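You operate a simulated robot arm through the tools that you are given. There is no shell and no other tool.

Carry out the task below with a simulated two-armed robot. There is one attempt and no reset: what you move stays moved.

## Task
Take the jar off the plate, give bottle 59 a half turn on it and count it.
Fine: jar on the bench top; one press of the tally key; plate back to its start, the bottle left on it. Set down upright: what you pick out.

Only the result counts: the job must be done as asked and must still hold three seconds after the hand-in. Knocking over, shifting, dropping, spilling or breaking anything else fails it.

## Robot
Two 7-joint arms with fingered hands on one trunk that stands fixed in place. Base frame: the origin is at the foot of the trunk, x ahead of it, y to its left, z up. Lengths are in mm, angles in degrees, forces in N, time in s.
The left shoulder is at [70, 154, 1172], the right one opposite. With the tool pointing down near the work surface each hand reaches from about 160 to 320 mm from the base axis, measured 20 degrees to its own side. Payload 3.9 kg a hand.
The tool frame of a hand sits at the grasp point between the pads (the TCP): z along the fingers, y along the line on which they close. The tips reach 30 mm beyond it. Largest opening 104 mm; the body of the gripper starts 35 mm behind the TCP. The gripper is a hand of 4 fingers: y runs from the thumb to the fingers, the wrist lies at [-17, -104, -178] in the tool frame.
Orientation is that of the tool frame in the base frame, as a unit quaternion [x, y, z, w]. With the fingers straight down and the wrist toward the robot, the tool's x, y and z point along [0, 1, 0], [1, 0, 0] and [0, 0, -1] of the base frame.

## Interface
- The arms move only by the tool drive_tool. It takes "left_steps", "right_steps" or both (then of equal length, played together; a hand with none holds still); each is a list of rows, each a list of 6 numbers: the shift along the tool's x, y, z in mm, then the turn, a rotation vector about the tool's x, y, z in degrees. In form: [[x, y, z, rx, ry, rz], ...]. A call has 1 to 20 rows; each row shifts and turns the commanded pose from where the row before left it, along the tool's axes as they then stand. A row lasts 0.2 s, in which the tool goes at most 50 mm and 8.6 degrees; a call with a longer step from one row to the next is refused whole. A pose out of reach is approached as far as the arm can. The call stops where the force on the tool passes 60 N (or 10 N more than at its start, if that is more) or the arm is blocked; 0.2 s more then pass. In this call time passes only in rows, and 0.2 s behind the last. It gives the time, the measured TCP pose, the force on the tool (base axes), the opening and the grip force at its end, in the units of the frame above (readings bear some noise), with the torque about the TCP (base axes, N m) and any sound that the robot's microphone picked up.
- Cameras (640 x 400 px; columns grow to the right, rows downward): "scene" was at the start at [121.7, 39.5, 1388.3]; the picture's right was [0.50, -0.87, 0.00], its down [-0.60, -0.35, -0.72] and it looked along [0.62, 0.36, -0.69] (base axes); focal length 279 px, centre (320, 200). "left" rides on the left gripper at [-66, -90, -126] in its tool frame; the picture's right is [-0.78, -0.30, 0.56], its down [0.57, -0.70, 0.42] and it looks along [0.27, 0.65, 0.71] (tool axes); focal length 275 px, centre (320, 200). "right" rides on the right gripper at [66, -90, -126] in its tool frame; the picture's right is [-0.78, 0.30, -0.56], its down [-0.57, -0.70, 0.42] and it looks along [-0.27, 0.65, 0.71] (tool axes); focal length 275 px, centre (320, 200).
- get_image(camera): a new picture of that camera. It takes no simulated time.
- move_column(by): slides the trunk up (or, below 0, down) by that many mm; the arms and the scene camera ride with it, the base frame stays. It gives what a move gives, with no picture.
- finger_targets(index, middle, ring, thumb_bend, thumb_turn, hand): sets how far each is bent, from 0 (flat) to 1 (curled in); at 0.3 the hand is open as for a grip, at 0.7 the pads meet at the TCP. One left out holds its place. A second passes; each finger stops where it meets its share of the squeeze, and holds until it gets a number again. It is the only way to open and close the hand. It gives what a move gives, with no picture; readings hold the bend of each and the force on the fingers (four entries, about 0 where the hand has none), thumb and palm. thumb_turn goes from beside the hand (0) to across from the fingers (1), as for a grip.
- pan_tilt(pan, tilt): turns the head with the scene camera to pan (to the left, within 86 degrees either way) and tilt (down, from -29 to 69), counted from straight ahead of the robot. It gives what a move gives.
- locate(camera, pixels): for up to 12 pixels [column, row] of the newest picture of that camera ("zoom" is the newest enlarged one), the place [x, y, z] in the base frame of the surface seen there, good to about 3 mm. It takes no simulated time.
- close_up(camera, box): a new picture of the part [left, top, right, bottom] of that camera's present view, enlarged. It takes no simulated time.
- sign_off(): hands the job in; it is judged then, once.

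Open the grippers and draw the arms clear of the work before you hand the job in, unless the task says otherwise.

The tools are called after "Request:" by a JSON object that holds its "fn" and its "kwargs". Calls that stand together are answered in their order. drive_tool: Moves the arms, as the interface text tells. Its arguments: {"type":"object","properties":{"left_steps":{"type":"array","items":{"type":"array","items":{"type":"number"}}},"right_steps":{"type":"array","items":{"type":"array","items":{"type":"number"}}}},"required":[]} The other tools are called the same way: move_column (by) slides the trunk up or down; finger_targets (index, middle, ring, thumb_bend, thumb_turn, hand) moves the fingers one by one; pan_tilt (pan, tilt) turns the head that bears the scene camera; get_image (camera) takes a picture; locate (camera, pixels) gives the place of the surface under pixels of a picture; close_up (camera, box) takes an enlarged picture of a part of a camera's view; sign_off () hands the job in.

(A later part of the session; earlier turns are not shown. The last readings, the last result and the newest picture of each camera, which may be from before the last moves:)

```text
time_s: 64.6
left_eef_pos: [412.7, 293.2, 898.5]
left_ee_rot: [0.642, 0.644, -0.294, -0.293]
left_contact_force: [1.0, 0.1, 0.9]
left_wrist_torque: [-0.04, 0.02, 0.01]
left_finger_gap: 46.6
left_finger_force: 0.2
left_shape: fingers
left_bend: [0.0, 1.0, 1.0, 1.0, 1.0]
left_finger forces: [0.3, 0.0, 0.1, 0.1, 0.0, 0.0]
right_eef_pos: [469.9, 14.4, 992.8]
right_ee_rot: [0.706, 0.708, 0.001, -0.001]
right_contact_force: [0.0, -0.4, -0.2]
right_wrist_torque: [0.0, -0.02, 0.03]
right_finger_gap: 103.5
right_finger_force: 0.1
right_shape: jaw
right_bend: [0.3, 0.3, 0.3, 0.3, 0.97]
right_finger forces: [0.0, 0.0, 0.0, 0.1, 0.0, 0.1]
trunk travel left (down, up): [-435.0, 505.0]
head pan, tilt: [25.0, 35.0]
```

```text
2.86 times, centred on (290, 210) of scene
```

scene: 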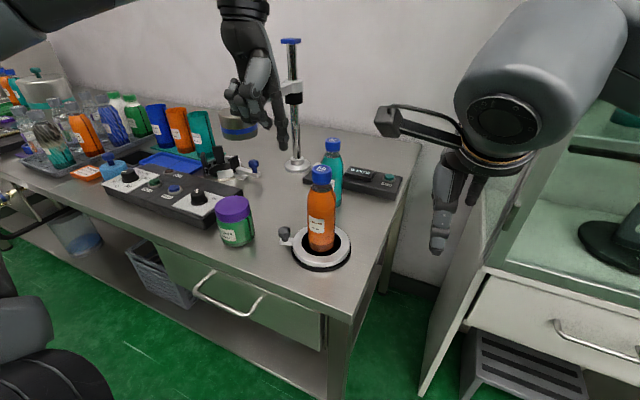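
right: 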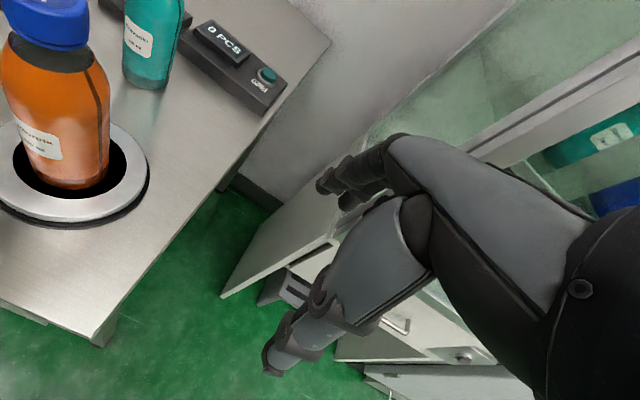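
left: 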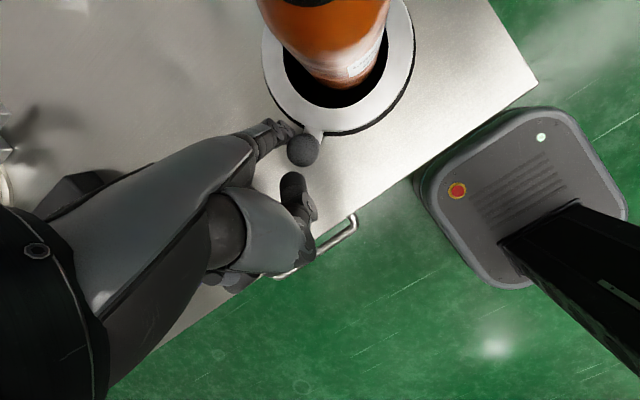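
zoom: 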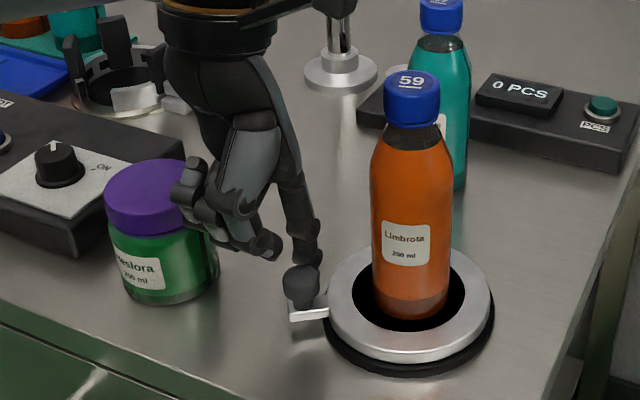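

The crank and bottle turn smoothly with ~1 N. I continue along the arc (stick 109°→139°).

Request:
{"fn": "drive_tool", "kwargs": {"left_steps": [[-2.9, -4.79, 5.51, 0, 0, 0], [-3.7, -4.53, 5.21, 0, 0, 0], [-4.4, -4.26, 4.91, 0, 0, 0], [-5.0, -3.94, 4.53, 0, 0, 0], [-5.7, -3.61, 4.15, 0, 0, 0], [0, 0, 0, 0, 0, 0]]}}

Request:
{"fn": "get_image", "kwargs": {"camera": "left"}}

Request:
{"fn": "close_up", "kwargs": {"camera": "scene", "box": [220, 140, 360, 280]}}

```text
time_s: 66.0
left_eef_pos: [381.2, 270.7, 898.4]
left_ee_rot: [0.643, 0.643, -0.293, -0.294]
left_contact_force: [0.5, -0.5, -0.6]
left_wrist_torque: [0.0, -0.01, 0.0]
left_finger_gap: 46.9
left_finger_force: 0.2
left_shape: fingers
left_bend: [0.0, 1.0, 1.0, 1.0, 1.0]
left_finger forces: [0.3, 0.0, 0.0, 0.1, 0.0, 0.1]
right_eef_pos: [468.7, 13.4, 992.8]
right_ee_rot: [0.707, 0.707, 0.0, 0.0]
right_contact_force: [0.1, 0.0, 0.5]
right_wrist_torque: [-0.01, -0.01, 0.01]
right_finger_gap: 103.6
right_finger_force: 0.0
right_shape: jaw
right_bend: [0.3, 0.3, 0.3, 0.3, 0.97]
right_finger forces: [0.0, 0.0, 0.1, 0.0, 0.0, 0.0]
trunk travel left (down, up): [-435.0, 505.0]
head pan, tilt: [25.0, 35.0]
```

```text
taken
```

left: 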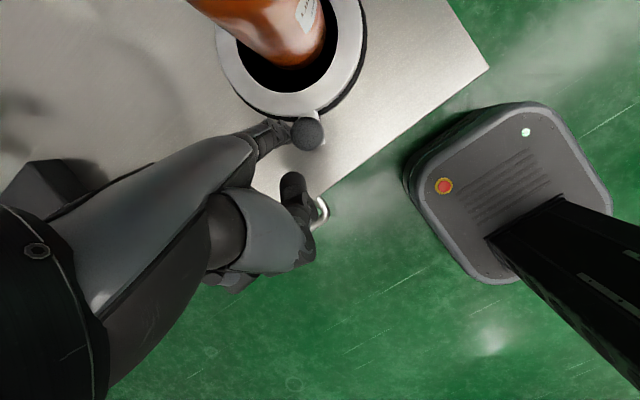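

```text
2.86 times, centred on (290, 210) of scene
```

zoom: 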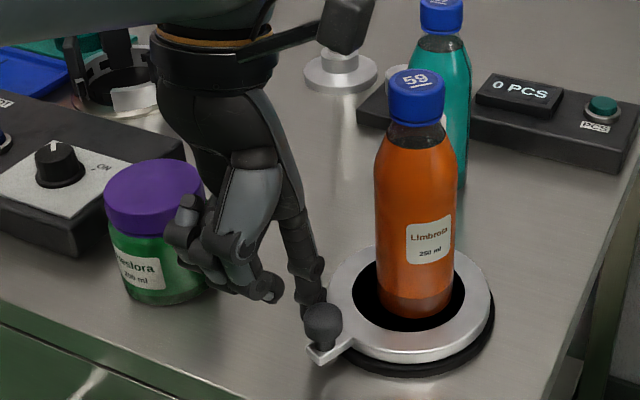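

Working well. I continue to stick angle ≈163°.

Request:
{"fn": "drive_tool", "kwargs": {"left_steps": [[-6.2, -3.15, 3.62, 0, 0, 0], [-6.6, -2.76, 3.17, 0, 0, 0], [-7.1, -2.23, 2.57, 0, 0, 0], [-7.4, -1.77, 2.04, 0, 0, 0], [0, 0, 0, 0, 0, 0]]}}

Request:
{"fn": "get_image", "kwargs": {"camera": "left"}}

Request:
{"fn": "close_up", "kwargs": {"camera": "scene", "box": [230, 140, 370, 280]}}

Request:
{"fn": "get_image", "kwargs": {"camera": "right"}}

```text
time_s: 67.2
left_eef_pos: [366.0, 243.7, 898.0]
left_ee_rot: [0.643, 0.643, -0.294, -0.294]
left_contact_force: [-0.4, 0.3, 0.3]
left_wrist_torque: [-0.01, -0.01, 0.02]
left_finger_gap: 46.4
left_finger_force: 0.2
left_shape: fingers
left_bend: [0.0, 1.0, 1.0, 1.0, 1.0]
left_finger forces: [0.3, 0.0, 0.1, 0.0, 0.0, 0.0]
right_eef_pos: [469.7, 14.6, 992.9]
right_ee_rot: [0.706, 0.708, 0.001, 0.0]
right_contact_force: [0.0, 0.2, 0.2]
right_wrist_torque: [0.01, -0.04, 0.0]
right_finger_gap: 103.8
right_finger_force: 0.1
right_shape: jaw
right_bend: [0.3, 0.3, 0.3, 0.3, 0.97]
right_finger forces: [0.0, 0.1, 0.1, 0.0, 0.0, 0.1]
trunk travel left (down, up): [-435.0, 505.0]
head pan, tilt: [25.0, 35.0]
```

```text
taken
```

left: 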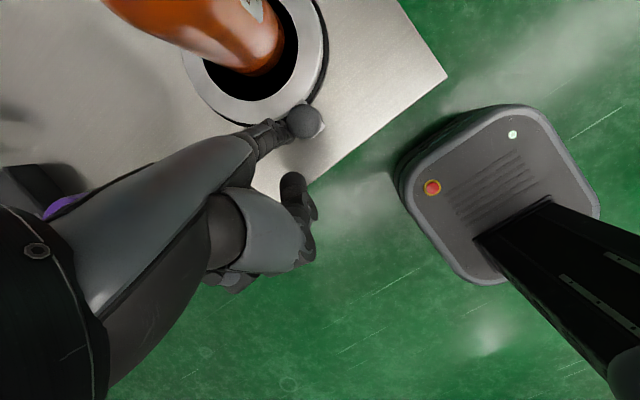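

```text
2.86 times, centred on (300, 210) of scene
```

zoom: 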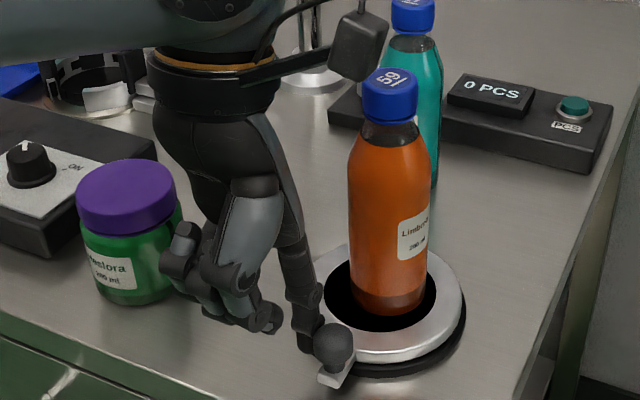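

```text
taken
```

right: 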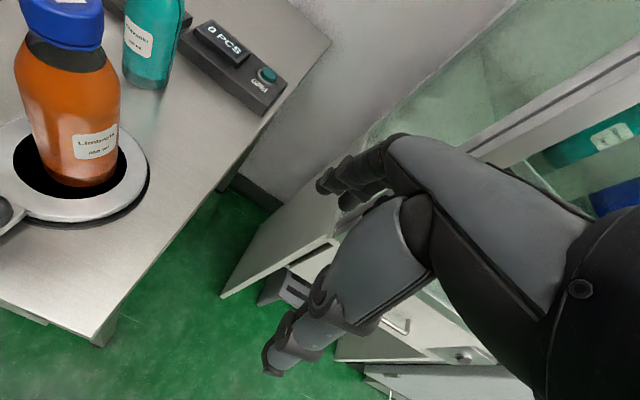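

Good; I continue to stick ≈199° (knob ≈215°).

Request:
{"fn": "drive_tool", "kwargs": {"left_steps": [[-7.6, -1.25, 1.43, 0, 0, 0], [-7.8, -0.72, 0.83, 0, 0, 0], [-7.8, -0.2, 0.23, 0, 0, 0], [-7.8, 0.39, -0.45, 0, 0, 0], [-7.8, 0.85, -0.98, 0, 0, 0], [-7.5, 1.44, -1.66, 0, 0, 0], [0, 0, 0, 0, 0, 0]]}}

Request:
{"fn": "get_image", "kwargs": {"camera": "left"}}

Request:
{"fn": "close_up", "kwargs": {"camera": "scene", "box": [230, 140, 370, 280]}}

Request:
{"fn": "get_image", "kwargs": {"camera": "right"}}

```text
time_s: 68.8
left_eef_pos: [365.2, 198.0, 898.5]
left_ee_rot: [0.643, 0.643, -0.293, -0.293]
left_contact_force: [-0.1, -0.4, -0.3]
left_wrist_torque: [-0.01, -0.04, 0.01]
left_finger_gap: 46.2
left_finger_force: 0.1
left_shape: fingers
left_bend: [0.0, 1.0, 1.0, 1.0, 1.0]
left_finger forces: [0.0, 0.1, 0.0, 0.1, 0.0, 0.0]
right_eef_pos: [469.2, 12.6, 993.4]
right_ee_rot: [0.707, 0.708, 0.0, 0.0]
right_contact_force: [-0.3, 0.1, -0.3]
right_wrist_torque: [0.0, -0.02, 0.03]
right_finger_gap: 103.8
right_finger_force: 0.1
right_shape: jaw
right_bend: [0.3, 0.3, 0.3, 0.3, 0.97]
right_finger forces: [0.0, 0.0, 0.0, 0.0, 0.0, 0.0]
trunk travel left (down, up): [-435.0, 505.0]
head pan, tilt: [25.0, 35.0]
```

```text
taken
```

left: 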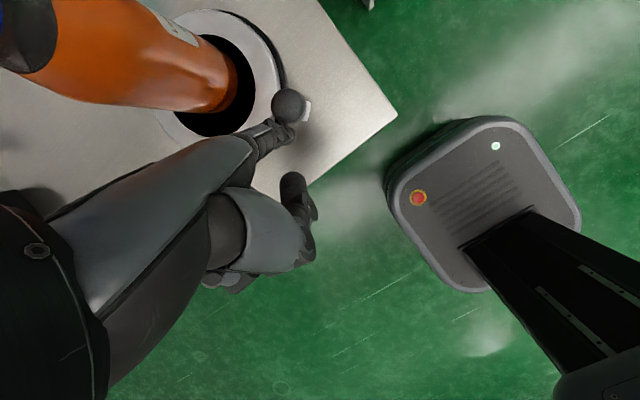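

```text
2.86 times, centred on (300, 210) of scene
```

zoom: 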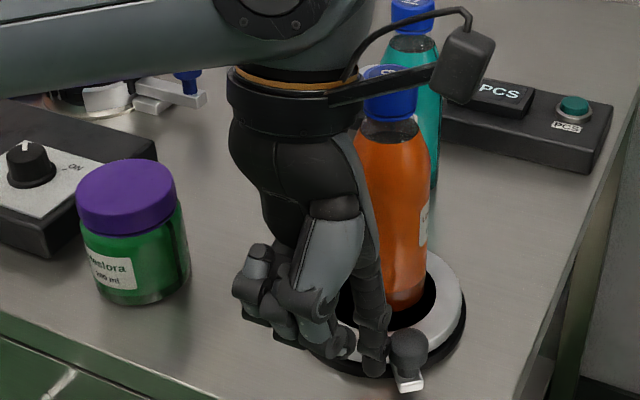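

```text
taken
```

right: 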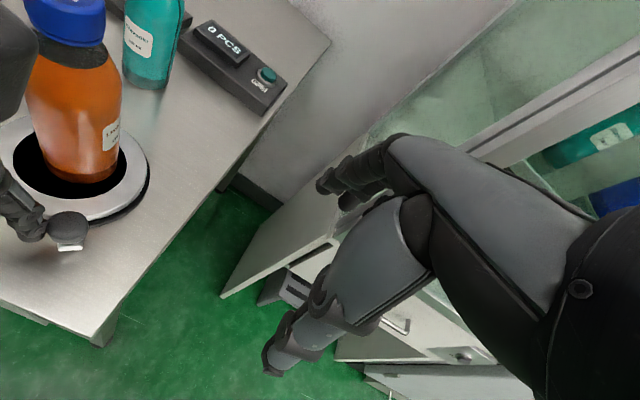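

I locate knob and bottle now in the right and left views.

Request:
{"fn": "locate", "kwargs": {"camera": "right", "pixels": [[66, 226], [70, 247], [30, 220], [85, 180], [55, 175], [115, 165], [60, 30]]}}

Request:
{"fn": "locate", "kwargs": {"camera": "left", "pixels": [[288, 103], [306, 110], [280, 135], [210, 95], [130, 90], [160, 195]]}}

```text
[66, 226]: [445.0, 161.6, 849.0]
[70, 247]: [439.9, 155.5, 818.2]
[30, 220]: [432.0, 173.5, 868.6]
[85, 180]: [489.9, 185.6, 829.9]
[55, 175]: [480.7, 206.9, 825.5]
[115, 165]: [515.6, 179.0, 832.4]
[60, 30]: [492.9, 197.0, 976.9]
```

```text
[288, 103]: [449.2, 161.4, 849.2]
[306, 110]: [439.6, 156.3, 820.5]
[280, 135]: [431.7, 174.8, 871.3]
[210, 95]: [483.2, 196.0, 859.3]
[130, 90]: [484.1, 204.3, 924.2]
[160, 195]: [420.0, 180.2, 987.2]
```

Knob is at (448,161), i.e. ≈111° turned. The rest is better done by the right hand, so I lift the left hand straight up and move it left, and form the right hand into the same pointer.

Request:
{"fn": "drive_tool", "kwargs": {"left_steps": [[2, 0.0, 0.0, 0, 0, 0], [0, -15, -13, 0, 0, 0], [0, -28.7, -24.9, 0, 0, 0], [0, -28.7, -24.9, 0, 0, 0], [0, -28.7, -24.9, 0, 0, 0], [0, -28.7, -24.9, 0, 0, 0], [40, 0, 0, 0, 0, 0], [40, 0, 0, 0, 0, 0], [40, 0, 0, 0, 0, 0], [40, 0, 0, 0, 0, 0], [0, 0, 0, 0, 0, 0]]}}

Request:
{"fn": "finger_targets", "kwargs": {"hand": "right", "index": 0.0, "middle": 1.0, "ring": 1.0, "thumb_bend": 1.0, "thumb_turn": 1.0}}

Request:
{"fn": "get_image", "kwargs": {"camera": "scene"}}

```text
time_s: 71.2
left_eef_pos: [369.8, 356.9, 1070.4]
left_ee_rot: [0.644, 0.643, -0.292, -0.293]
left_contact_force: [0.3, -0.3, 0.1]
left_wrist_torque: [0.0, 0.01, -0.02]
left_finger_gap: 46.3
left_finger_force: 0.0
left_shape: fingers
left_bend: [0.0, 1.0, 1.0, 1.0, 1.0]
left_finger forces: [0.0, 0.0, 0.1, 0.1, 0.0, 0.0]
left hand out of reach, approached as far as the arm can: row 10
right_eef_pos: [469.3, 12.6, 991.8]
right_ee_rot: [0.706, 0.708, 0.001, -0.001]
right_contact_force: [0.1, 0.3, -0.5]
right_wrist_torque: [0.02, 0.01, 0.02]
right_finger_gap: 103.8
right_finger_force: 0.0
right_shape: jaw
right_bend: [0.3, 0.3, 0.3, 0.3, 0.97]
right_finger forces: [0.0, 0.0, 0.0, 0.0, 0.1, 0.1]
trunk travel left (down, up): [-435.0, 505.0]
head pan, tilt: [25.0, 35.0]
```

```text
time_s: 72.2
left_eef_pos: [372.9, 356.0, 1070.0]
left_ee_rot: [0.644, 0.643, -0.293, -0.293]
left_contact_force: [-1.2, -0.4, -0.1]
left_wrist_torque: [0.0, -0.03, 0.01]
left_finger_gap: 46.0
left_finger_force: 0.2
left_shape: fingers
left_bend: [0.0, 1.0, 1.0, 1.0, 1.0]
left_finger forces: [0.1, 0.0, 0.0, 0.0, 0.1, 0.1]
right_eef_pos: [469.0, 13.2, 992.8]
right_ee_rot: [0.706, 0.708, -0.001, 0.0]
right_contact_force: [0.3, 0.1, 0.8]
right_wrist_torque: [-0.01, 0.01, 0.0]
right_finger_gap: 45.6
right_finger_force: 0.0
right_shape: fingers
right_bend: [0.0, 1.0, 1.0, 1.0, 1.0]
right_finger forces: [0.1, 0.1, 0.0, 0.1, 0.0, 0.0]
trunk travel left (down, up): [-435.0, 505.0]
head pan, tilt: [25.0, 35.0]
```

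```text
taken
```

scene: 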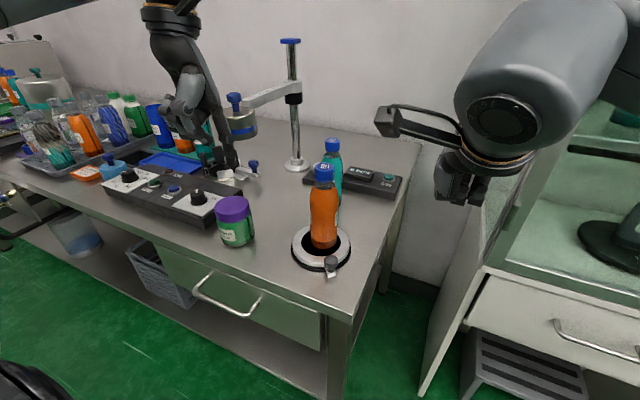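

Plate stays put; bottle upright. Now I raise the right hand and pitch it 49° forward to point the index down.

Request:
{"fn": "drive_tool", "kwargs": {"right_steps": [[0, 0, -30, 0, 0, 0], [0, 0, -40, 0, 0, 0], [0, 0, 0, 7, 0, 0], [0, 0, 0, 7, 0, 0], [0, 0, 0, 7, 0, 0], [0, 0, 0, 7, 0, 0], [0, 0, 0, 7, 0, 0], [0, 0, 0, 7, 0, 0], [0, 0, 0, 7, 0, 0], [0, 0, 0, 0, 0, 0]]}}

Request:
{"fn": "get_image", "kwargs": {"camera": "right"}}

Request:
{"fn": "get_image", "kwargs": {"camera": "scene"}}

```text
time_s: 74.4
left_eef_pos: [369.5, 356.4, 1069.1]
left_ee_rot: [0.643, 0.644, -0.294, -0.293]
left_contact_force: [0.4, 0.3, -0.1]
left_wrist_torque: [0.0, -0.01, -0.04]
left_finger_gap: 46.0
left_finger_force: 0.0
left_shape: fingers
left_bend: [0.0, 1.0, 1.0, 1.0, 1.0]
left_finger forces: [0.0, 0.0, 0.0, 0.0, 0.0, 0.1]
right_eef_pos: [469.1, 12.7, 1062.1]
right_ee_rot: [0.643, 0.644, -0.293, -0.294]
right_contact_force: [0.5, 0.3, 0.4]
right_wrist_torque: [-0.01, 0.0, 0.03]
right_finger_gap: 45.6
right_finger_force: 0.0
right_shape: fingers
right_bend: [0.0, 1.0, 1.0, 1.0, 1.0]
right_finger forces: [0.0, 0.1, 0.1, 0.0, 0.0, 0.1]
trunk travel left (down, up): [-435.0, 505.0]
head pan, tilt: [25.0, 35.0]
```

```text
taken
```

right: 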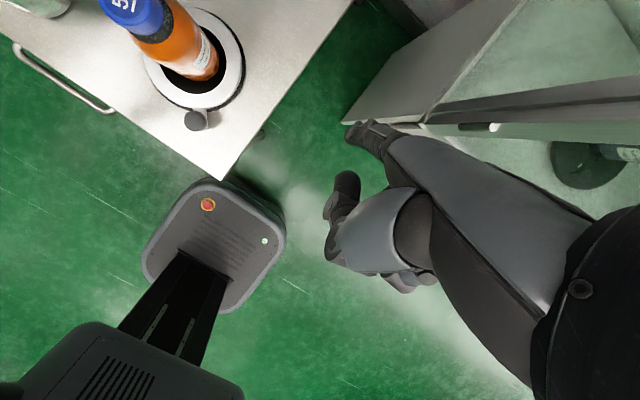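

```text
taken
```

scene: 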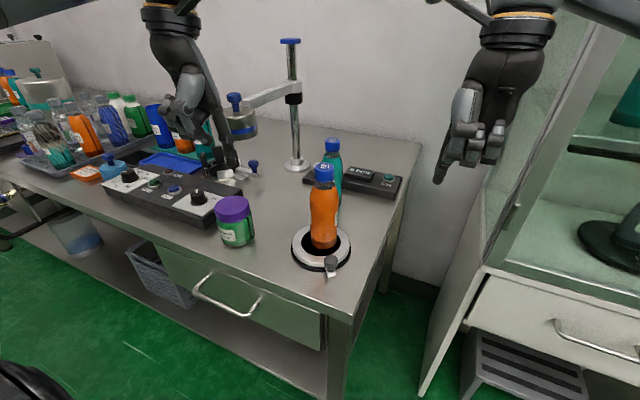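

Right pointer is formed. I move it over the spot behind the knob (stick at ≈(431,180)) at safe height.

Request:
{"fn": "drive_tool", "kwargs": {"right_steps": [[30.7, -13.5, 15.55, 0, 0, 0], [30.7, -13.5, 15.55, 0, 0, 0], [30.7, -13.5, 15.55, 0, 0, 0], [30.7, -13.5, 15.55, 0, 0, 0], [30.7, -13.5, 15.55, 0, 0, 0], [0, 15.1, 13.1, 0, 0, 0], [0, 22.65, 19.68, 0, 0, 0], [0, 22.65, 19.68, 0, 0, 0], [0, 0, 0, 0, 0, 0]]}}

Request:
{"fn": "get_image", "kwargs": {"camera": "right"}}

Request:
{"fn": "get_image", "kwargs": {"camera": "scene"}}

```text
time_s: 76.4
left_eef_pos: [369.9, 356.2, 1068.7]
left_ee_rot: [0.643, 0.644, -0.293, -0.293]
left_contact_force: [-0.5, 0.0, -0.4]
left_wrist_torque: [-0.02, -0.06, -0.02]
left_finger_gap: 46.3
left_finger_force: 0.1
left_shape: fingers
left_bend: [0.0, 1.0, 1.0, 1.0, 1.0]
left_finger forces: [0.1, 0.0, 0.0, 0.1, 0.0, 0.1]
right_eef_pos: [365.0, 165.4, 981.7]
right_ee_rot: [0.644, 0.643, -0.293, -0.293]
right_contact_force: [0.5, -0.7, 0.1]
right_wrist_torque: [-0.01, 0.02, -0.03]
right_finger_gap: 45.8
right_finger_force: 0.1
right_shape: fingers
right_bend: [0.0, 1.0, 1.0, 1.0, 1.0]
right_finger forces: [0.0, 0.1, 0.0, 0.0, 0.1, 0.0]
trunk travel left (down, up): [-435.0, 505.0]
head pan, tilt: [25.0, 35.0]
```

```text
taken
```

right: 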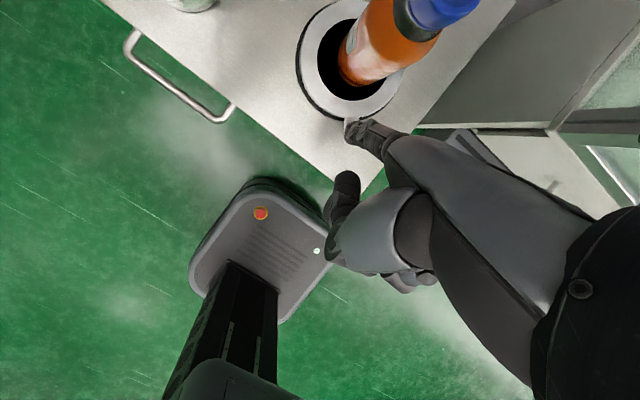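

```text
taken
```

scene: 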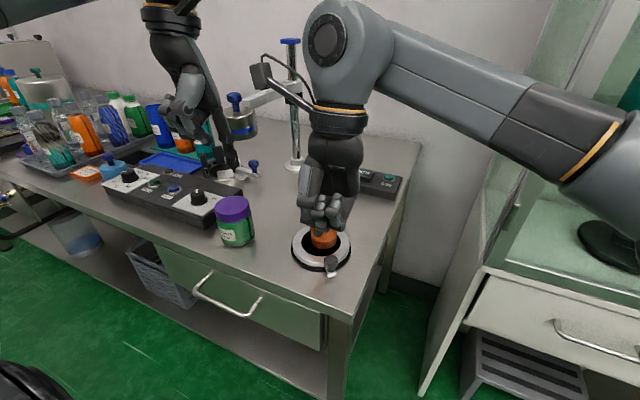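

I check the right fingertip's location before lowering.

Request:
{"fn": "locate", "kwargs": {"camera": "right", "pixels": [[352, 130], [365, 140], [390, 148], [345, 180], [335, 215], [345, 122], [320, 120]]}}

Request:
{"fn": "close_up", "kwargs": {"camera": "scene", "box": [260, 130, 400, 290]}}

```text
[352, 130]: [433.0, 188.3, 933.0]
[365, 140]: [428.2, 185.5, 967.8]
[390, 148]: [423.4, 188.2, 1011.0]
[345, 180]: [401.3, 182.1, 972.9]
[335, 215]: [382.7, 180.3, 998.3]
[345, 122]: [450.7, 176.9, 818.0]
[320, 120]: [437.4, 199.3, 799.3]
```

```text
2.50 times, centred on (330, 210) of scene
```

zoom: 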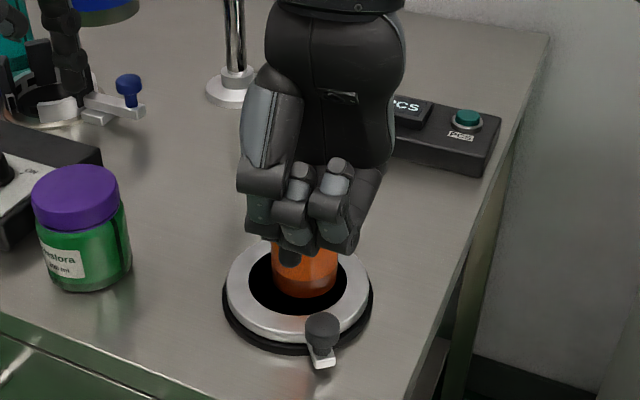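

Stick axis is ≈(431,179), 25 mm from the knob centre. I lower to tip ≈827.

Request:
{"fn": "drive_tool", "kwargs": {"right_steps": [[0, 21.1, 18.4, 0, 0, 0], [0, 21.1, 18.4, 0, 0, 0], [0, 21.1, 18.4, 0, 0, 0], [0, 0, 0, 0, 0, 0]]}}

Request:
{"fn": "get_image", "kwargs": {"camera": "right"}}

Request:
{"fn": "get_image", "kwargs": {"camera": "left"}}

Request:
{"fn": "close_up", "kwargs": {"camera": "scene", "box": [260, 130, 400, 290]}}

```text
time_s: 77.4
left_eef_pos: [370.5, 355.6, 1070.7]
left_ee_rot: [0.643, 0.644, -0.294, -0.293]
left_contact_force: [0.2, -1.2, 0.0]
left_wrist_torque: [0.01, -0.02, -0.01]
left_finger_gap: 46.2
left_finger_force: 0.1
left_shape: fingers
left_bend: [0.0, 1.0, 1.0, 1.0, 1.0]
left_finger forces: [0.1, 0.1, 0.0, 0.1, 0.0, 0.1]
right_eef_pos: [365.8, 168.7, 899.1]
right_ee_rot: [0.643, 0.644, -0.293, -0.293]
right_contact_force: [-0.6, -0.8, -0.4]
right_wrist_torque: [-0.02, -0.03, 0.04]
right_finger_gap: 45.5
right_finger_force: 0.0
right_shape: fingers
right_bend: [0.0, 1.0, 1.0, 1.0, 1.0]
right_finger forces: [0.0, 0.1, 0.1, 0.0, 0.0, 0.0]
trunk travel left (down, up): [-435.0, 505.0]
head pan, tilt: [25.0, 35.0]
```

```text
taken
```

right: 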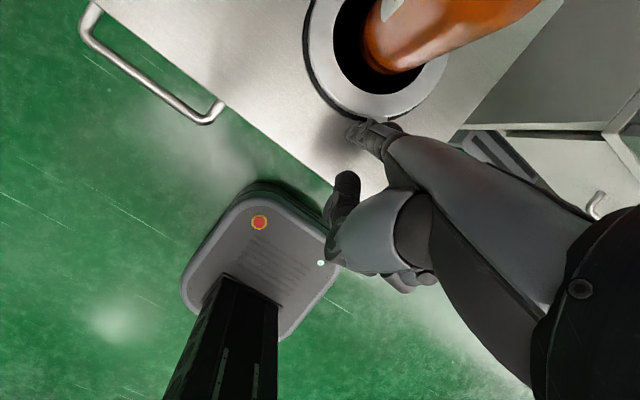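

```text
taken
```

left: 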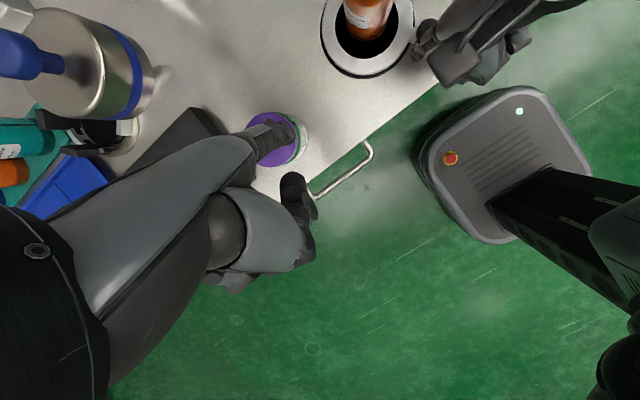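

```text
2.50 times, centred on (330, 210) of scene
```

zoom: 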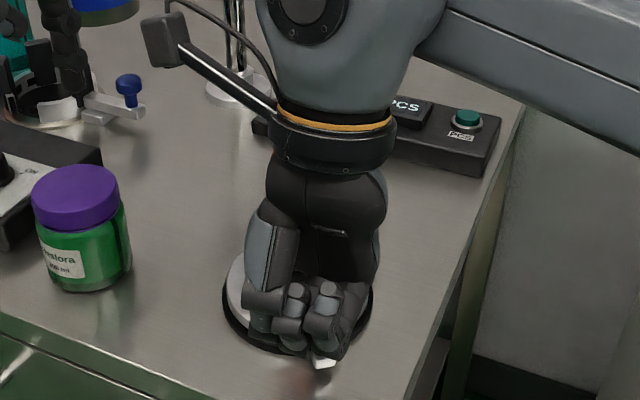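

The right finger is behind the knob. I push along the arc to stick ≈237°.

Request:
{"fn": "drive_tool", "kwargs": {"right_steps": [[-7, 2.76, -3.17, 0, 0, 0], [-6.8, 2.56, -2.94, 0, 0, 0], [-6.4, 3.02, -3.47, 0, 0, 0], [-5.8, 3.48, -4.0, 0, 0, 0], [-5.3, 3.8, -4.38, 0, 0, 0], [-4.6, 4.2, -4.83, 0, 0, 0], [0, 0, 0, 0, 0, 0]]}}

Request:
{"fn": "get_image", "kwargs": {"camera": "right"}}

Request:
{"fn": "close_up", "kwargs": {"camera": "left", "box": [300, 0, 480, 110]}}

Request:
{"fn": "close_up", "kwargs": {"camera": "scene", "box": [260, 130, 400, 290]}}

```text
time_s: 79.0
left_eef_pos: [369.9, 357.7, 1068.9]
left_ee_rot: [0.643, 0.644, -0.294, -0.292]
left_contact_force: [-0.5, 0.1, 0.5]
left_wrist_torque: [0.03, 0.01, 0.02]
left_finger_gap: 46.4
left_finger_force: 0.0
left_shape: fingers
left_bend: [0.0, 1.0, 1.0, 1.0, 1.0]
left_finger forces: [0.0, 0.0, 0.0, 0.1, 0.1, 0.0]
right_eef_pos: [396.7, 130.5, 897.6]
right_ee_rot: [0.643, 0.644, -0.293, -0.293]
right_contact_force: [-0.3, -0.5, -0.2]
right_wrist_torque: [0.01, 0.01, 0.01]
right_finger_gap: 45.7
right_finger_force: 0.0
right_shape: fingers
right_bend: [0.0, 1.0, 1.0, 1.0, 1.0]
right_finger forces: [0.1, 0.0, 0.0, 0.0, 0.0, 0.0]
trunk travel left (down, up): [-435.0, 505.0]
head pan, tilt: [25.0, 35.0]
```

```text
taken
```

right: 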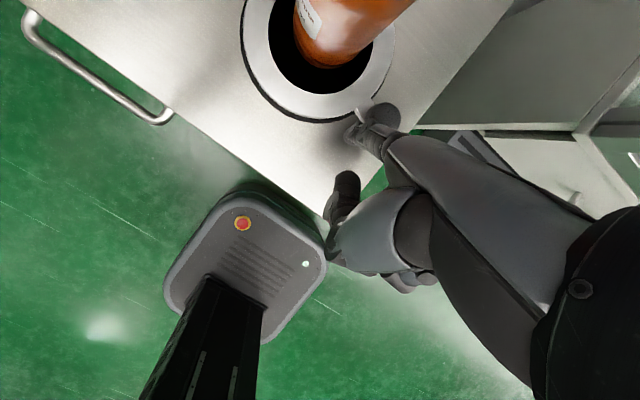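

```text
3.56 times, centred on (390, 55) of left
```

zoom: 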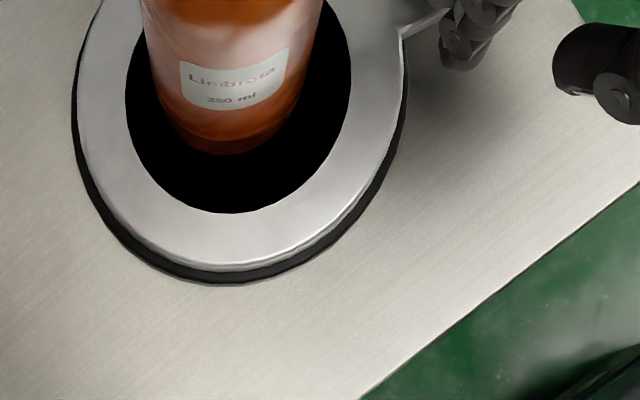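

```text
2.50 times, centred on (330, 210) of scene
```

zoom: 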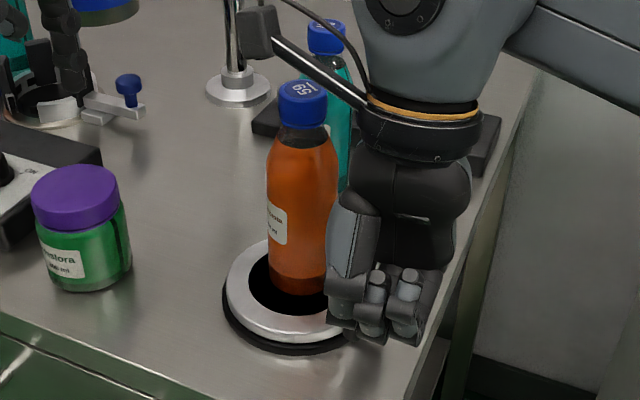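

Still turning well. I check bottle centring and the knob position.

Request:
{"fn": "locate", "kwargs": {"camera": "zoom", "pixels": [[296, 288], [275, 280], [325, 280], [270, 240], [328, 240], [302, 90], [240, 300], [300, 335]]}}

Request:
{"fn": "locate", "kwargs": {"camera": "right", "pixels": [[385, 112], [365, 112], [325, 60], [300, 40], [360, 45], [352, 130], [285, 60], [372, 95]]}}

```text
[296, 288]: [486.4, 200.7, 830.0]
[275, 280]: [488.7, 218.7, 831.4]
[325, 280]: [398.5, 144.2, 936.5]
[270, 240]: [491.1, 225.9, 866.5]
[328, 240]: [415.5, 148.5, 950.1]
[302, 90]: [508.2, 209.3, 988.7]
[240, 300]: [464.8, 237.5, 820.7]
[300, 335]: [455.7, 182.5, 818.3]
```

```text
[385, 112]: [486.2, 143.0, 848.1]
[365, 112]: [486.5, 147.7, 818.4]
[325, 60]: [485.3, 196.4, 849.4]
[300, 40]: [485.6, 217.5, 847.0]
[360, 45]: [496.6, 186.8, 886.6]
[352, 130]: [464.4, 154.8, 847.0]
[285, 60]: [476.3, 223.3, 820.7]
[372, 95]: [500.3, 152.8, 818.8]
```

Knob ≈(485,141): about 146° turned. I continue to stick ≈267°, then fine-check.

Request:
{"fn": "drive_tool", "kwargs": {"right_steps": [[-3.9, 4.46, -5.13, 0, 0, 0], [-3.2, 4.66, -5.36, 0, 0, 0], [-2.4, 4.92, -5.66, 0, 0, 0], [-1.7, 5.05, -5.81, 0, 0, 0], [-0.8, 5.12, -5.89, 0, 0, 0], [0, 0, 0, 0, 0, 0]]}}

Request:
{"fn": "get_image", "kwargs": {"camera": "right"}}

Request:
{"fn": "close_up", "kwargs": {"camera": "scene", "box": [260, 130, 400, 290]}}

Request:
{"fn": "close_up", "kwargs": {"camera": "left", "box": [300, 0, 480, 110]}}

```text
time_s: 80.4
left_eef_pos: [369.4, 356.2, 1069.7]
left_ee_rot: [0.643, 0.644, -0.294, -0.293]
left_contact_force: [0.7, -0.9, -0.8]
left_wrist_torque: [0.01, -0.03, -0.02]
left_finger_gap: 46.1
left_finger_force: 0.0
left_shape: fingers
left_bend: [0.0, 1.0, 1.0, 1.0, 1.0]
left_finger forces: [0.0, 0.1, 0.1, 0.0, 0.0, 0.1]
right_eef_pos: [434.7, 118.9, 898.5]
right_ee_rot: [0.643, 0.644, -0.294, -0.293]
right_contact_force: [0.3, 0.5, 0.3]
right_wrist_torque: [0.0, -0.01, 0.0]
right_finger_gap: 46.0
right_finger_force: 0.2
right_shape: fingers
right_bend: [0.0, 1.0, 1.0, 1.0, 1.0]
right_finger forces: [0.1, 0.1, 0.1, 0.0, 0.0, 0.0]
trunk travel left (down, up): [-435.0, 505.0]
head pan, tilt: [25.0, 35.0]
```

```text
taken
```

right: 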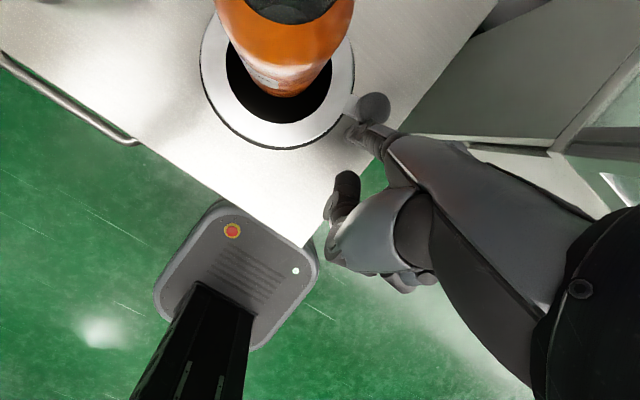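

```text
2.50 times, centred on (330, 210) of scene
```

zoom: 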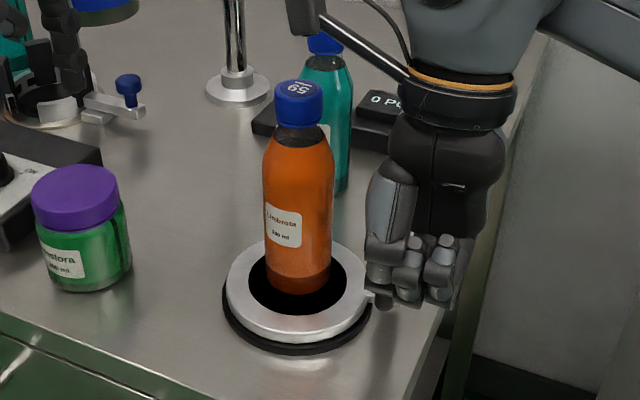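

```text
3.56 times, centred on (390, 55) of left
```

zoom: 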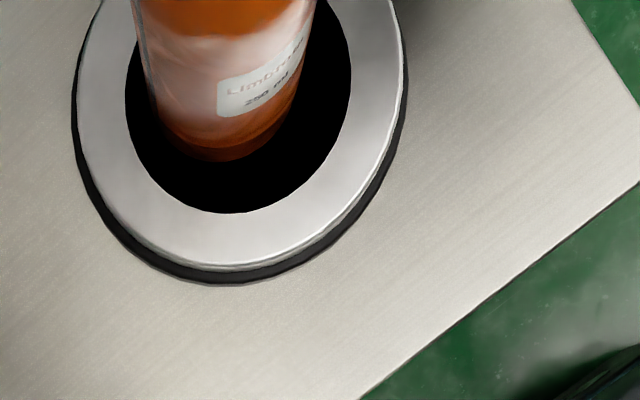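

I locate the knob for the present angle.

Request:
{"fn": "locate", "kwargs": {"camera": "right", "pixels": [[373, 107], [380, 112], [368, 103], [353, 130], [352, 118], [275, 95], [320, 55], [240, 50], [285, 122], [200, 75]]}}

```text
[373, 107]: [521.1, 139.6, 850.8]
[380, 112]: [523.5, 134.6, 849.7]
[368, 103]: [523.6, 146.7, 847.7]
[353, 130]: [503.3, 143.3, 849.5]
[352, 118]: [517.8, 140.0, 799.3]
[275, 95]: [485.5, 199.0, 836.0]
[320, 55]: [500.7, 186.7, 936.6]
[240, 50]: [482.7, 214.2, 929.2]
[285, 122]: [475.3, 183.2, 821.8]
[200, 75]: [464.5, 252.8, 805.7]
```

Knob ≈(522,140): ≈175° turned. One more 6–7° step completes the half turn.

Request:
{"fn": "drive_tool", "kwargs": {"right_steps": [[0, 2.8, -3.2, 0, 0, 0], [0.3, 2.8, -3.2, 0, 0, 0], [0, 0, 0, 0, 0, 0]]}}

Request:
{"fn": "get_image", "kwargs": {"camera": "right"}}

Request:
{"fn": "close_up", "kwargs": {"camera": "scene", "box": [260, 130, 400, 290]}}

```text
time_s: 81.2
left_eef_pos: [371.6, 356.8, 1069.5]
left_ee_rot: [0.644, 0.643, -0.293, -0.293]
left_contact_force: [0.6, 0.6, 0.6]
left_wrist_torque: [0.02, 0.0, -0.01]
left_finger_gap: 46.3
left_finger_force: 0.1
left_shape: fingers
left_bend: [0.0, 1.0, 1.0, 1.0, 1.0]
left_finger forces: [0.0, 0.0, 0.0, 0.0, 0.0, 0.1]
right_eef_pos: [441.7, 120.5, 898.6]
right_ee_rot: [0.643, 0.644, -0.294, -0.292]
right_contact_force: [-0.3, -0.2, 0.4]
right_wrist_torque: [0.0, 0.03, -0.01]
right_finger_gap: 45.3
right_finger_force: 0.1
right_shape: fingers
right_bend: [0.0, 1.0, 1.0, 1.0, 1.0]
right_finger forces: [0.8, 0.1, 0.0, 0.1, 0.0, 0.1]
trunk travel left (down, up): [-435.0, 505.0]
head pan, tilt: [25.0, 35.0]
```

```text
taken
```

right: 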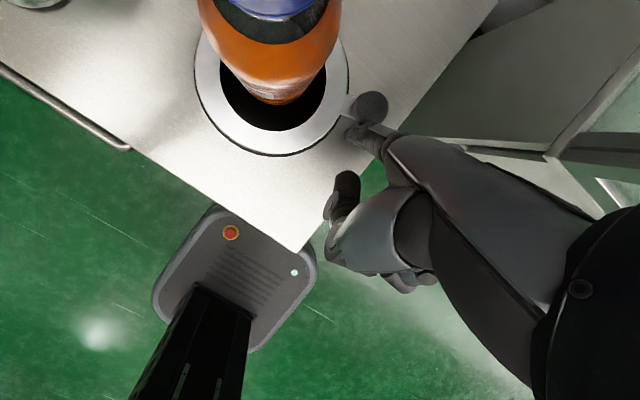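

```text
2.50 times, centred on (330, 210) of scene
```

zoom: 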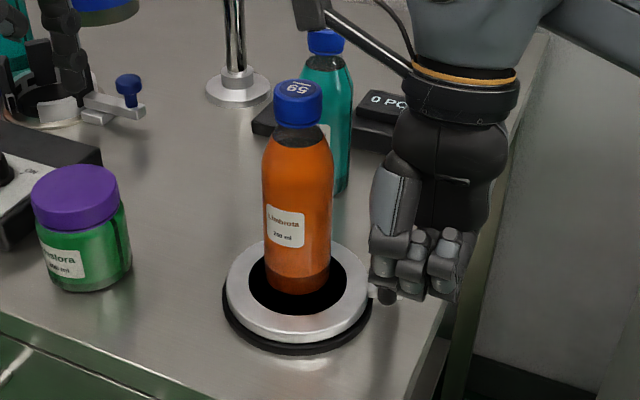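

Request:
{"fn": "locate", "kwargs": {"camera": "right", "pixels": [[370, 105], [377, 110], [365, 100], [360, 110], [385, 103], [350, 108], [352, 128]]}}

Request:
{"fn": "close_up", "kwargs": {"camera": "right", "box": [180, 0, 420, 170]}}

```text
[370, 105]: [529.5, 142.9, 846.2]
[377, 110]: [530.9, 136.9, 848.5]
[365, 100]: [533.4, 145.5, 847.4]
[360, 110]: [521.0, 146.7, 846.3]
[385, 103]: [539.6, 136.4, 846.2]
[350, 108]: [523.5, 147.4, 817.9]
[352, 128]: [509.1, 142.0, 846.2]
```

```text
2.35 times, centred on (300, 85) of right
```

zoom: 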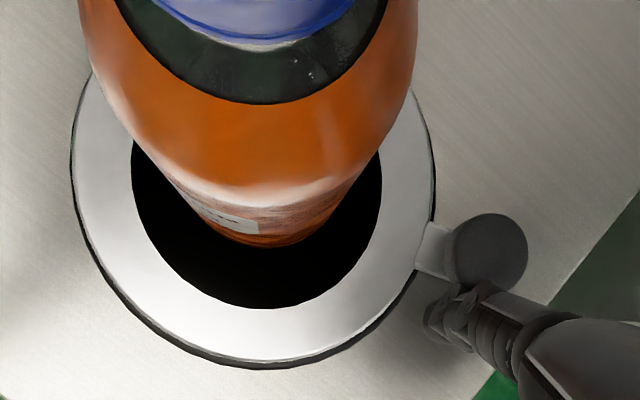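

Knob now at (530,141): ≈182° turned, half turn done. I back the right finger off and lift it straight up, then test a thumb posture for pressing the key.

Request:
{"fn": "drive_tool", "kwargs": {"right_steps": [[-2, -2.6, 3.0, 0, 0, 0], [0, -15.1, -13.1, 0, 0, 0], [0, -22.65, -19.68, 0, 0, 0], [0, -22.65, -19.68, 0, 0, 0], [0, -22.65, -19.68, 0, 0, 0], [0, -22.65, -19.68, 0, 0, 0], [-30, 0, 0, 0, 0, 0], [-30, 0, 0, 0, 0, 0], [0, 0, 0, 0, 0, 0]]}}

Request:
{"fn": "finger_targets", "kwargs": {"hand": "right", "thumb_bend": 1.0, "thumb_turn": 0.0}}

Request:
{"fn": "get_image", "kwargs": {"camera": "right"}}

Request:
{"fn": "get_image", "kwargs": {"camera": "scene"}}

```text
time_s: 83.2
left_eef_pos: [371.6, 357.6, 1070.1]
left_ee_rot: [0.643, 0.644, -0.294, -0.292]
left_contact_force: [0.5, 0.5, 0.2]
left_wrist_torque: [0.01, 0.01, 0.01]
left_finger_gap: 46.0
left_finger_force: 0.1
left_shape: fingers
left_bend: [0.0, 1.0, 1.0, 1.0, 1.0]
left_finger forces: [0.1, 0.0, 0.1, 0.0, 0.0, 0.0]
right_eef_pos: [439.5, 57.0, 1038.4]
right_ee_rot: [0.644, 0.643, -0.293, -0.293]
right_contact_force: [0.4, -0.2, 0.3]
right_wrist_torque: [-0.01, 0.0, 0.02]
right_finger_gap: 45.7
right_finger_force: 0.2
right_shape: fingers
right_bend: [0.0, 1.0, 1.0, 1.0, 1.0]
right_finger forces: [0.0, 0.0, 0.0, 0.0, 0.1, 0.2]
trunk travel left (down, up): [-435.0, 505.0]
head pan, tilt: [25.0, 35.0]
```

```text
time_s: 84.2
left_eef_pos: [371.2, 357.5, 1069.7]
left_ee_rot: [0.643, 0.644, -0.294, -0.293]
left_contact_force: [0.6, 0.4, -0.1]
left_wrist_torque: [-0.02, 0.0, 0.01]
left_finger_gap: 46.1
left_finger_force: 0.1
left_shape: fingers
left_bend: [0.0, 1.0, 1.0, 1.0, 1.0]
left_finger forces: [0.0, 0.0, 0.1, 0.0, 0.0, 0.0]
right_eef_pos: [439.0, 57.0, 1038.1]
right_ee_rot: [0.644, 0.643, -0.293, -0.293]
right_contact_force: [0.4, 0.4, 0.8]
right_wrist_torque: [-0.01, 0.03, 0.02]
right_finger_gap: 50.1
right_finger_force: 0.1
right_shape: fingers
right_bend: [0.0, 1.0, 1.0, 1.0, 0.0]
right_finger forces: [0.1, 0.0, 0.0, 0.0, 0.0, 0.0]
trunk travel left (down, up): [-435.0, 505.0]
head pan, tilt: [25.0, 35.0]
```

```text
taken
```

right: 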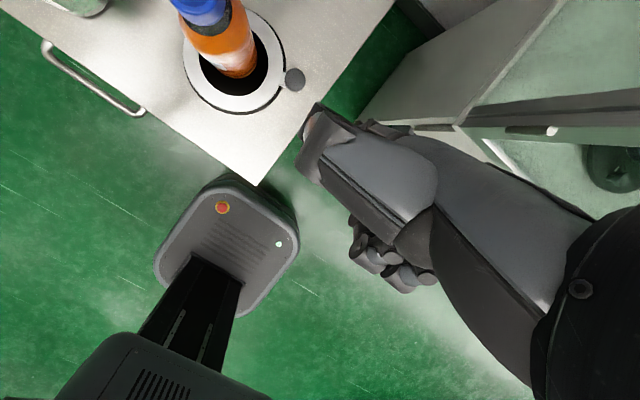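

```text
taken
```

scene: 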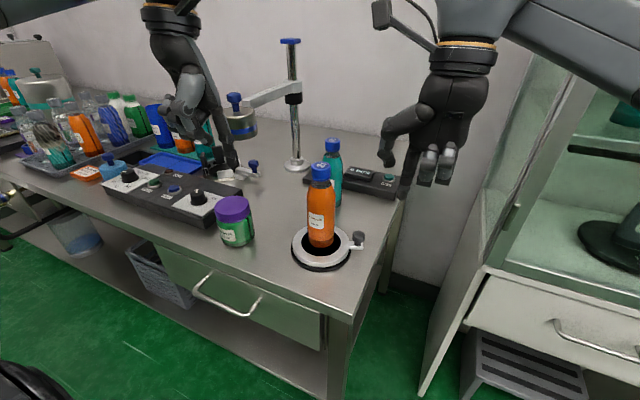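

Plate with knob at (357,240) and bottle upright; the thumb is now tucked beside the hand. I check thumb, curled fingers and index tip positions plus the key box heights.

Request:
{"fn": "locate", "kwargs": {"camera": "scene", "pixels": [[404, 196], [407, 175], [386, 160], [384, 140], [400, 115], [428, 182], [443, 182], [357, 240], [389, 177], [395, 185], [355, 175], [400, 187]]}}

Request:
{"fn": "close_up", "kwargs": {"camera": "scene", "box": [300, 130, 460, 280]}}

```text
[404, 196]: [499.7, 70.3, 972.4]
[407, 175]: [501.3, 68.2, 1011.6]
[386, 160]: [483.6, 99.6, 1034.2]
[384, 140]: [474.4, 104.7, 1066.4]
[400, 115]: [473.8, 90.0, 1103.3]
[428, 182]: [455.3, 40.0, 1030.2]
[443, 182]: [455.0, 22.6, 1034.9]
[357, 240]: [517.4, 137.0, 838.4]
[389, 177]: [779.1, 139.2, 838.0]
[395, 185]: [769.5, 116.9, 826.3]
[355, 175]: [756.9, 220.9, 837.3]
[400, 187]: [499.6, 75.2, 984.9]
```

```text
2.67 times, centred on (380, 205) of scene
```

zoom: 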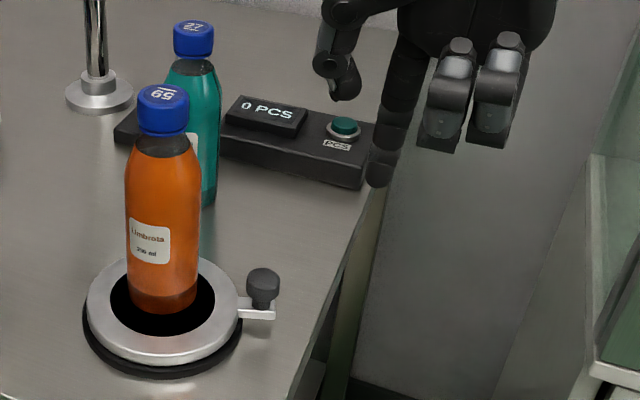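

Key top is (782,141,842). I unpitch the right hand to its standard orientation (index then slants 49° forward-down) and check.

Request:
{"fn": "drive_tool", "kwargs": {"right_steps": [[0, 0, 0, -7, 0, 0], [0, 0, 0, -7, 0, 0], [0, 0, 0, -7, 0, 0], [0, 0, 0, -7, 0, 0], [0, 0, 0, -7, 0, 0], [0, 0, 0, -7, 0, 0], [0, 0, 0, -7, 0, 0], [11.5, 41.8, 13, 0, 0, 0], [11.5, 41.8, 13, 0, 0, 0], [11.5, 41.8, 13, 0, 0, 0], [0, 0, 0, 0, 0, 0]]}}

Request:
{"fn": "get_image", "kwargs": {"camera": "scene"}}

Request:
{"fn": "get_image", "kwargs": {"camera": "right"}}

```text
time_s: 86.6
left_eef_pos: [369.5, 357.0, 1069.8]
left_ee_rot: [0.643, 0.644, -0.294, -0.293]
left_contact_force: [0.3, 0.1, -1.0]
left_wrist_torque: [0.04, 0.0, 0.01]
left_finger_gap: 46.3
left_finger_force: 0.0
left_shape: fingers
left_bend: [0.0, 1.0, 1.0, 1.0, 1.0]
left_finger forces: [0.1, 0.0, 0.0, 0.0, 0.0, 0.0]
right_eef_pos: [561.5, 92.7, 998.4]
right_ee_rot: [0.707, 0.707, 0.0, 0.001]
right_contact_force: [-0.4, 0.4, -0.7]
right_wrist_torque: [-0.02, 0.01, 0.0]
right_finger_gap: 50.1
right_finger_force: 0.2
right_shape: fingers
right_bend: [0.0, 1.0, 1.0, 1.0, 0.0]
right_finger forces: [0.0, 0.0, 0.0, 0.1, 0.0, 0.0]
trunk travel left (down, up): [-435.0, 505.0]
head pan, tilt: [25.0, 35.0]
```

```text
taken
```

scene: 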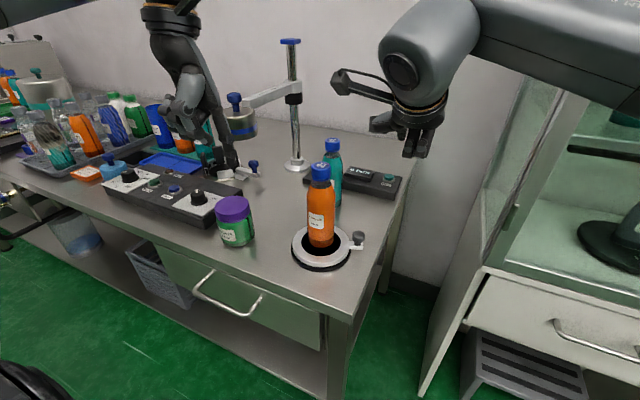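

```text
taken
```

right: 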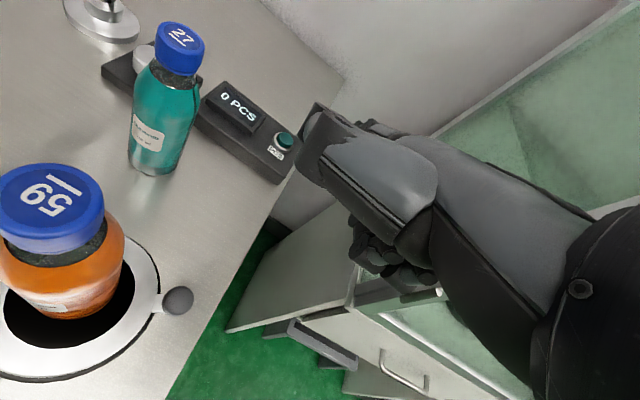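

Path is clear. I continue to above the key (TCP ≈(690,126,960)).

Request:
{"fn": "drive_tool", "kwargs": {"right_steps": [[11.5, 42.8, 13, 0, 0, 0], [11.5, 42.8, 13, 0, 0, 0], [10.3, 42.8, 12, 0, 0, 0], [0, 0, 0, 0, 0, 0]]}}

Request:
{"fn": "get_image", "kwargs": {"camera": "scene"}}

Request:
{"fn": "get_image", "kwargs": {"camera": "right"}}

Request:
{"fn": "get_image", "kwargs": {"camera": "left"}}

```text
time_s: 87.6
left_eef_pos: [369.6, 356.0, 1069.8]
left_ee_rot: [0.643, 0.644, -0.293, -0.293]
left_contact_force: [-0.7, -0.6, 0.3]
left_wrist_torque: [0.02, -0.03, -0.02]
left_finger_gap: 46.4
left_finger_force: 0.1
left_shape: fingers
left_bend: [0.0, 1.0, 1.0, 1.0, 1.0]
left_finger forces: [0.0, 0.0, 0.0, 0.0, 0.0, 0.0]
right_eef_pos: [690.5, 126.1, 961.1]
right_ee_rot: [0.707, 0.708, 0.0, 0.0]
right_contact_force: [-0.3, -0.9, 0.4]
right_wrist_torque: [0.03, -0.02, 0.03]
right_finger_gap: 50.1
right_finger_force: 0.0
right_shape: fingers
right_bend: [0.0, 1.0, 1.0, 1.0, 0.0]
right_finger forces: [0.0, 0.0, 0.1, 0.1, 0.1, 0.1]
trunk travel left (down, up): [-435.0, 505.0]
head pan, tilt: [25.0, 35.0]
```

```text
taken
```

scene: 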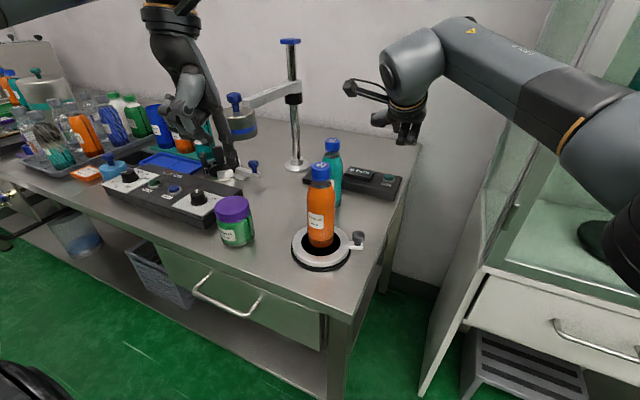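

```text
taken
```

right: 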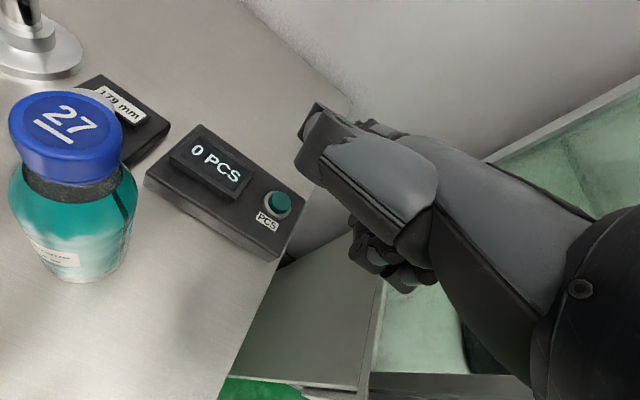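

```text
taken
```

left: 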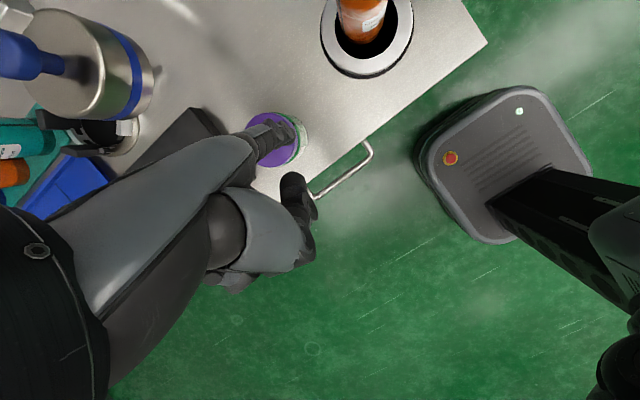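

The hand is over the key area. I locate the key and the index tip.

Request:
{"fn": "close_up", "kwargs": {"camera": "scene", "box": [330, 70, 450, 220]}}

Request:
{"fn": "locate", "kwargs": {"camera": "zoom", "pixels": [[395, 190], [385, 165], [360, 150], [350, 120], [420, 180], [312, 262], [290, 265], [330, 270], [340, 150], [405, 200]]}}

Request:
{"fn": "locate", "kwargs": {"camera": "right", "pixels": [[278, 203], [270, 200], [288, 207], [300, 240], [375, 127], [390, 130], [310, 130], [215, 165], [265, 225]]}}

```text
2.67 times, centred on (390, 145) of scene
```

zoom: 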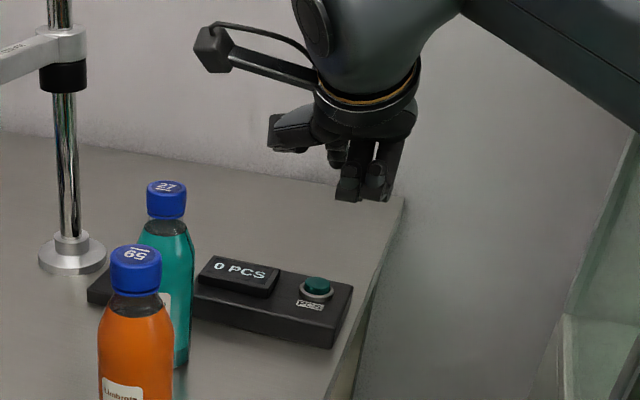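

```text
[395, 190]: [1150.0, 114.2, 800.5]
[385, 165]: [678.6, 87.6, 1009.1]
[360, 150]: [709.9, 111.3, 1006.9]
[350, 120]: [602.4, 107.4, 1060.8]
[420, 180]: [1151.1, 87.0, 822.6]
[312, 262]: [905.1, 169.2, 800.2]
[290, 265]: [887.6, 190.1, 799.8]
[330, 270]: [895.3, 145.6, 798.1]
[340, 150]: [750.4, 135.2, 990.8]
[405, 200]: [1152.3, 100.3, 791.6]
```

```text
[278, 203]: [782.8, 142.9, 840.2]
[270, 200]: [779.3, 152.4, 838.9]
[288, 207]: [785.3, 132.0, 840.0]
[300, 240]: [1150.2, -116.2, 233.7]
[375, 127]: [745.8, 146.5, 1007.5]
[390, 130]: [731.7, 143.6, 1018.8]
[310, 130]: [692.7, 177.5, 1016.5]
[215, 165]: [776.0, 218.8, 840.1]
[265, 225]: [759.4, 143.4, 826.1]
```

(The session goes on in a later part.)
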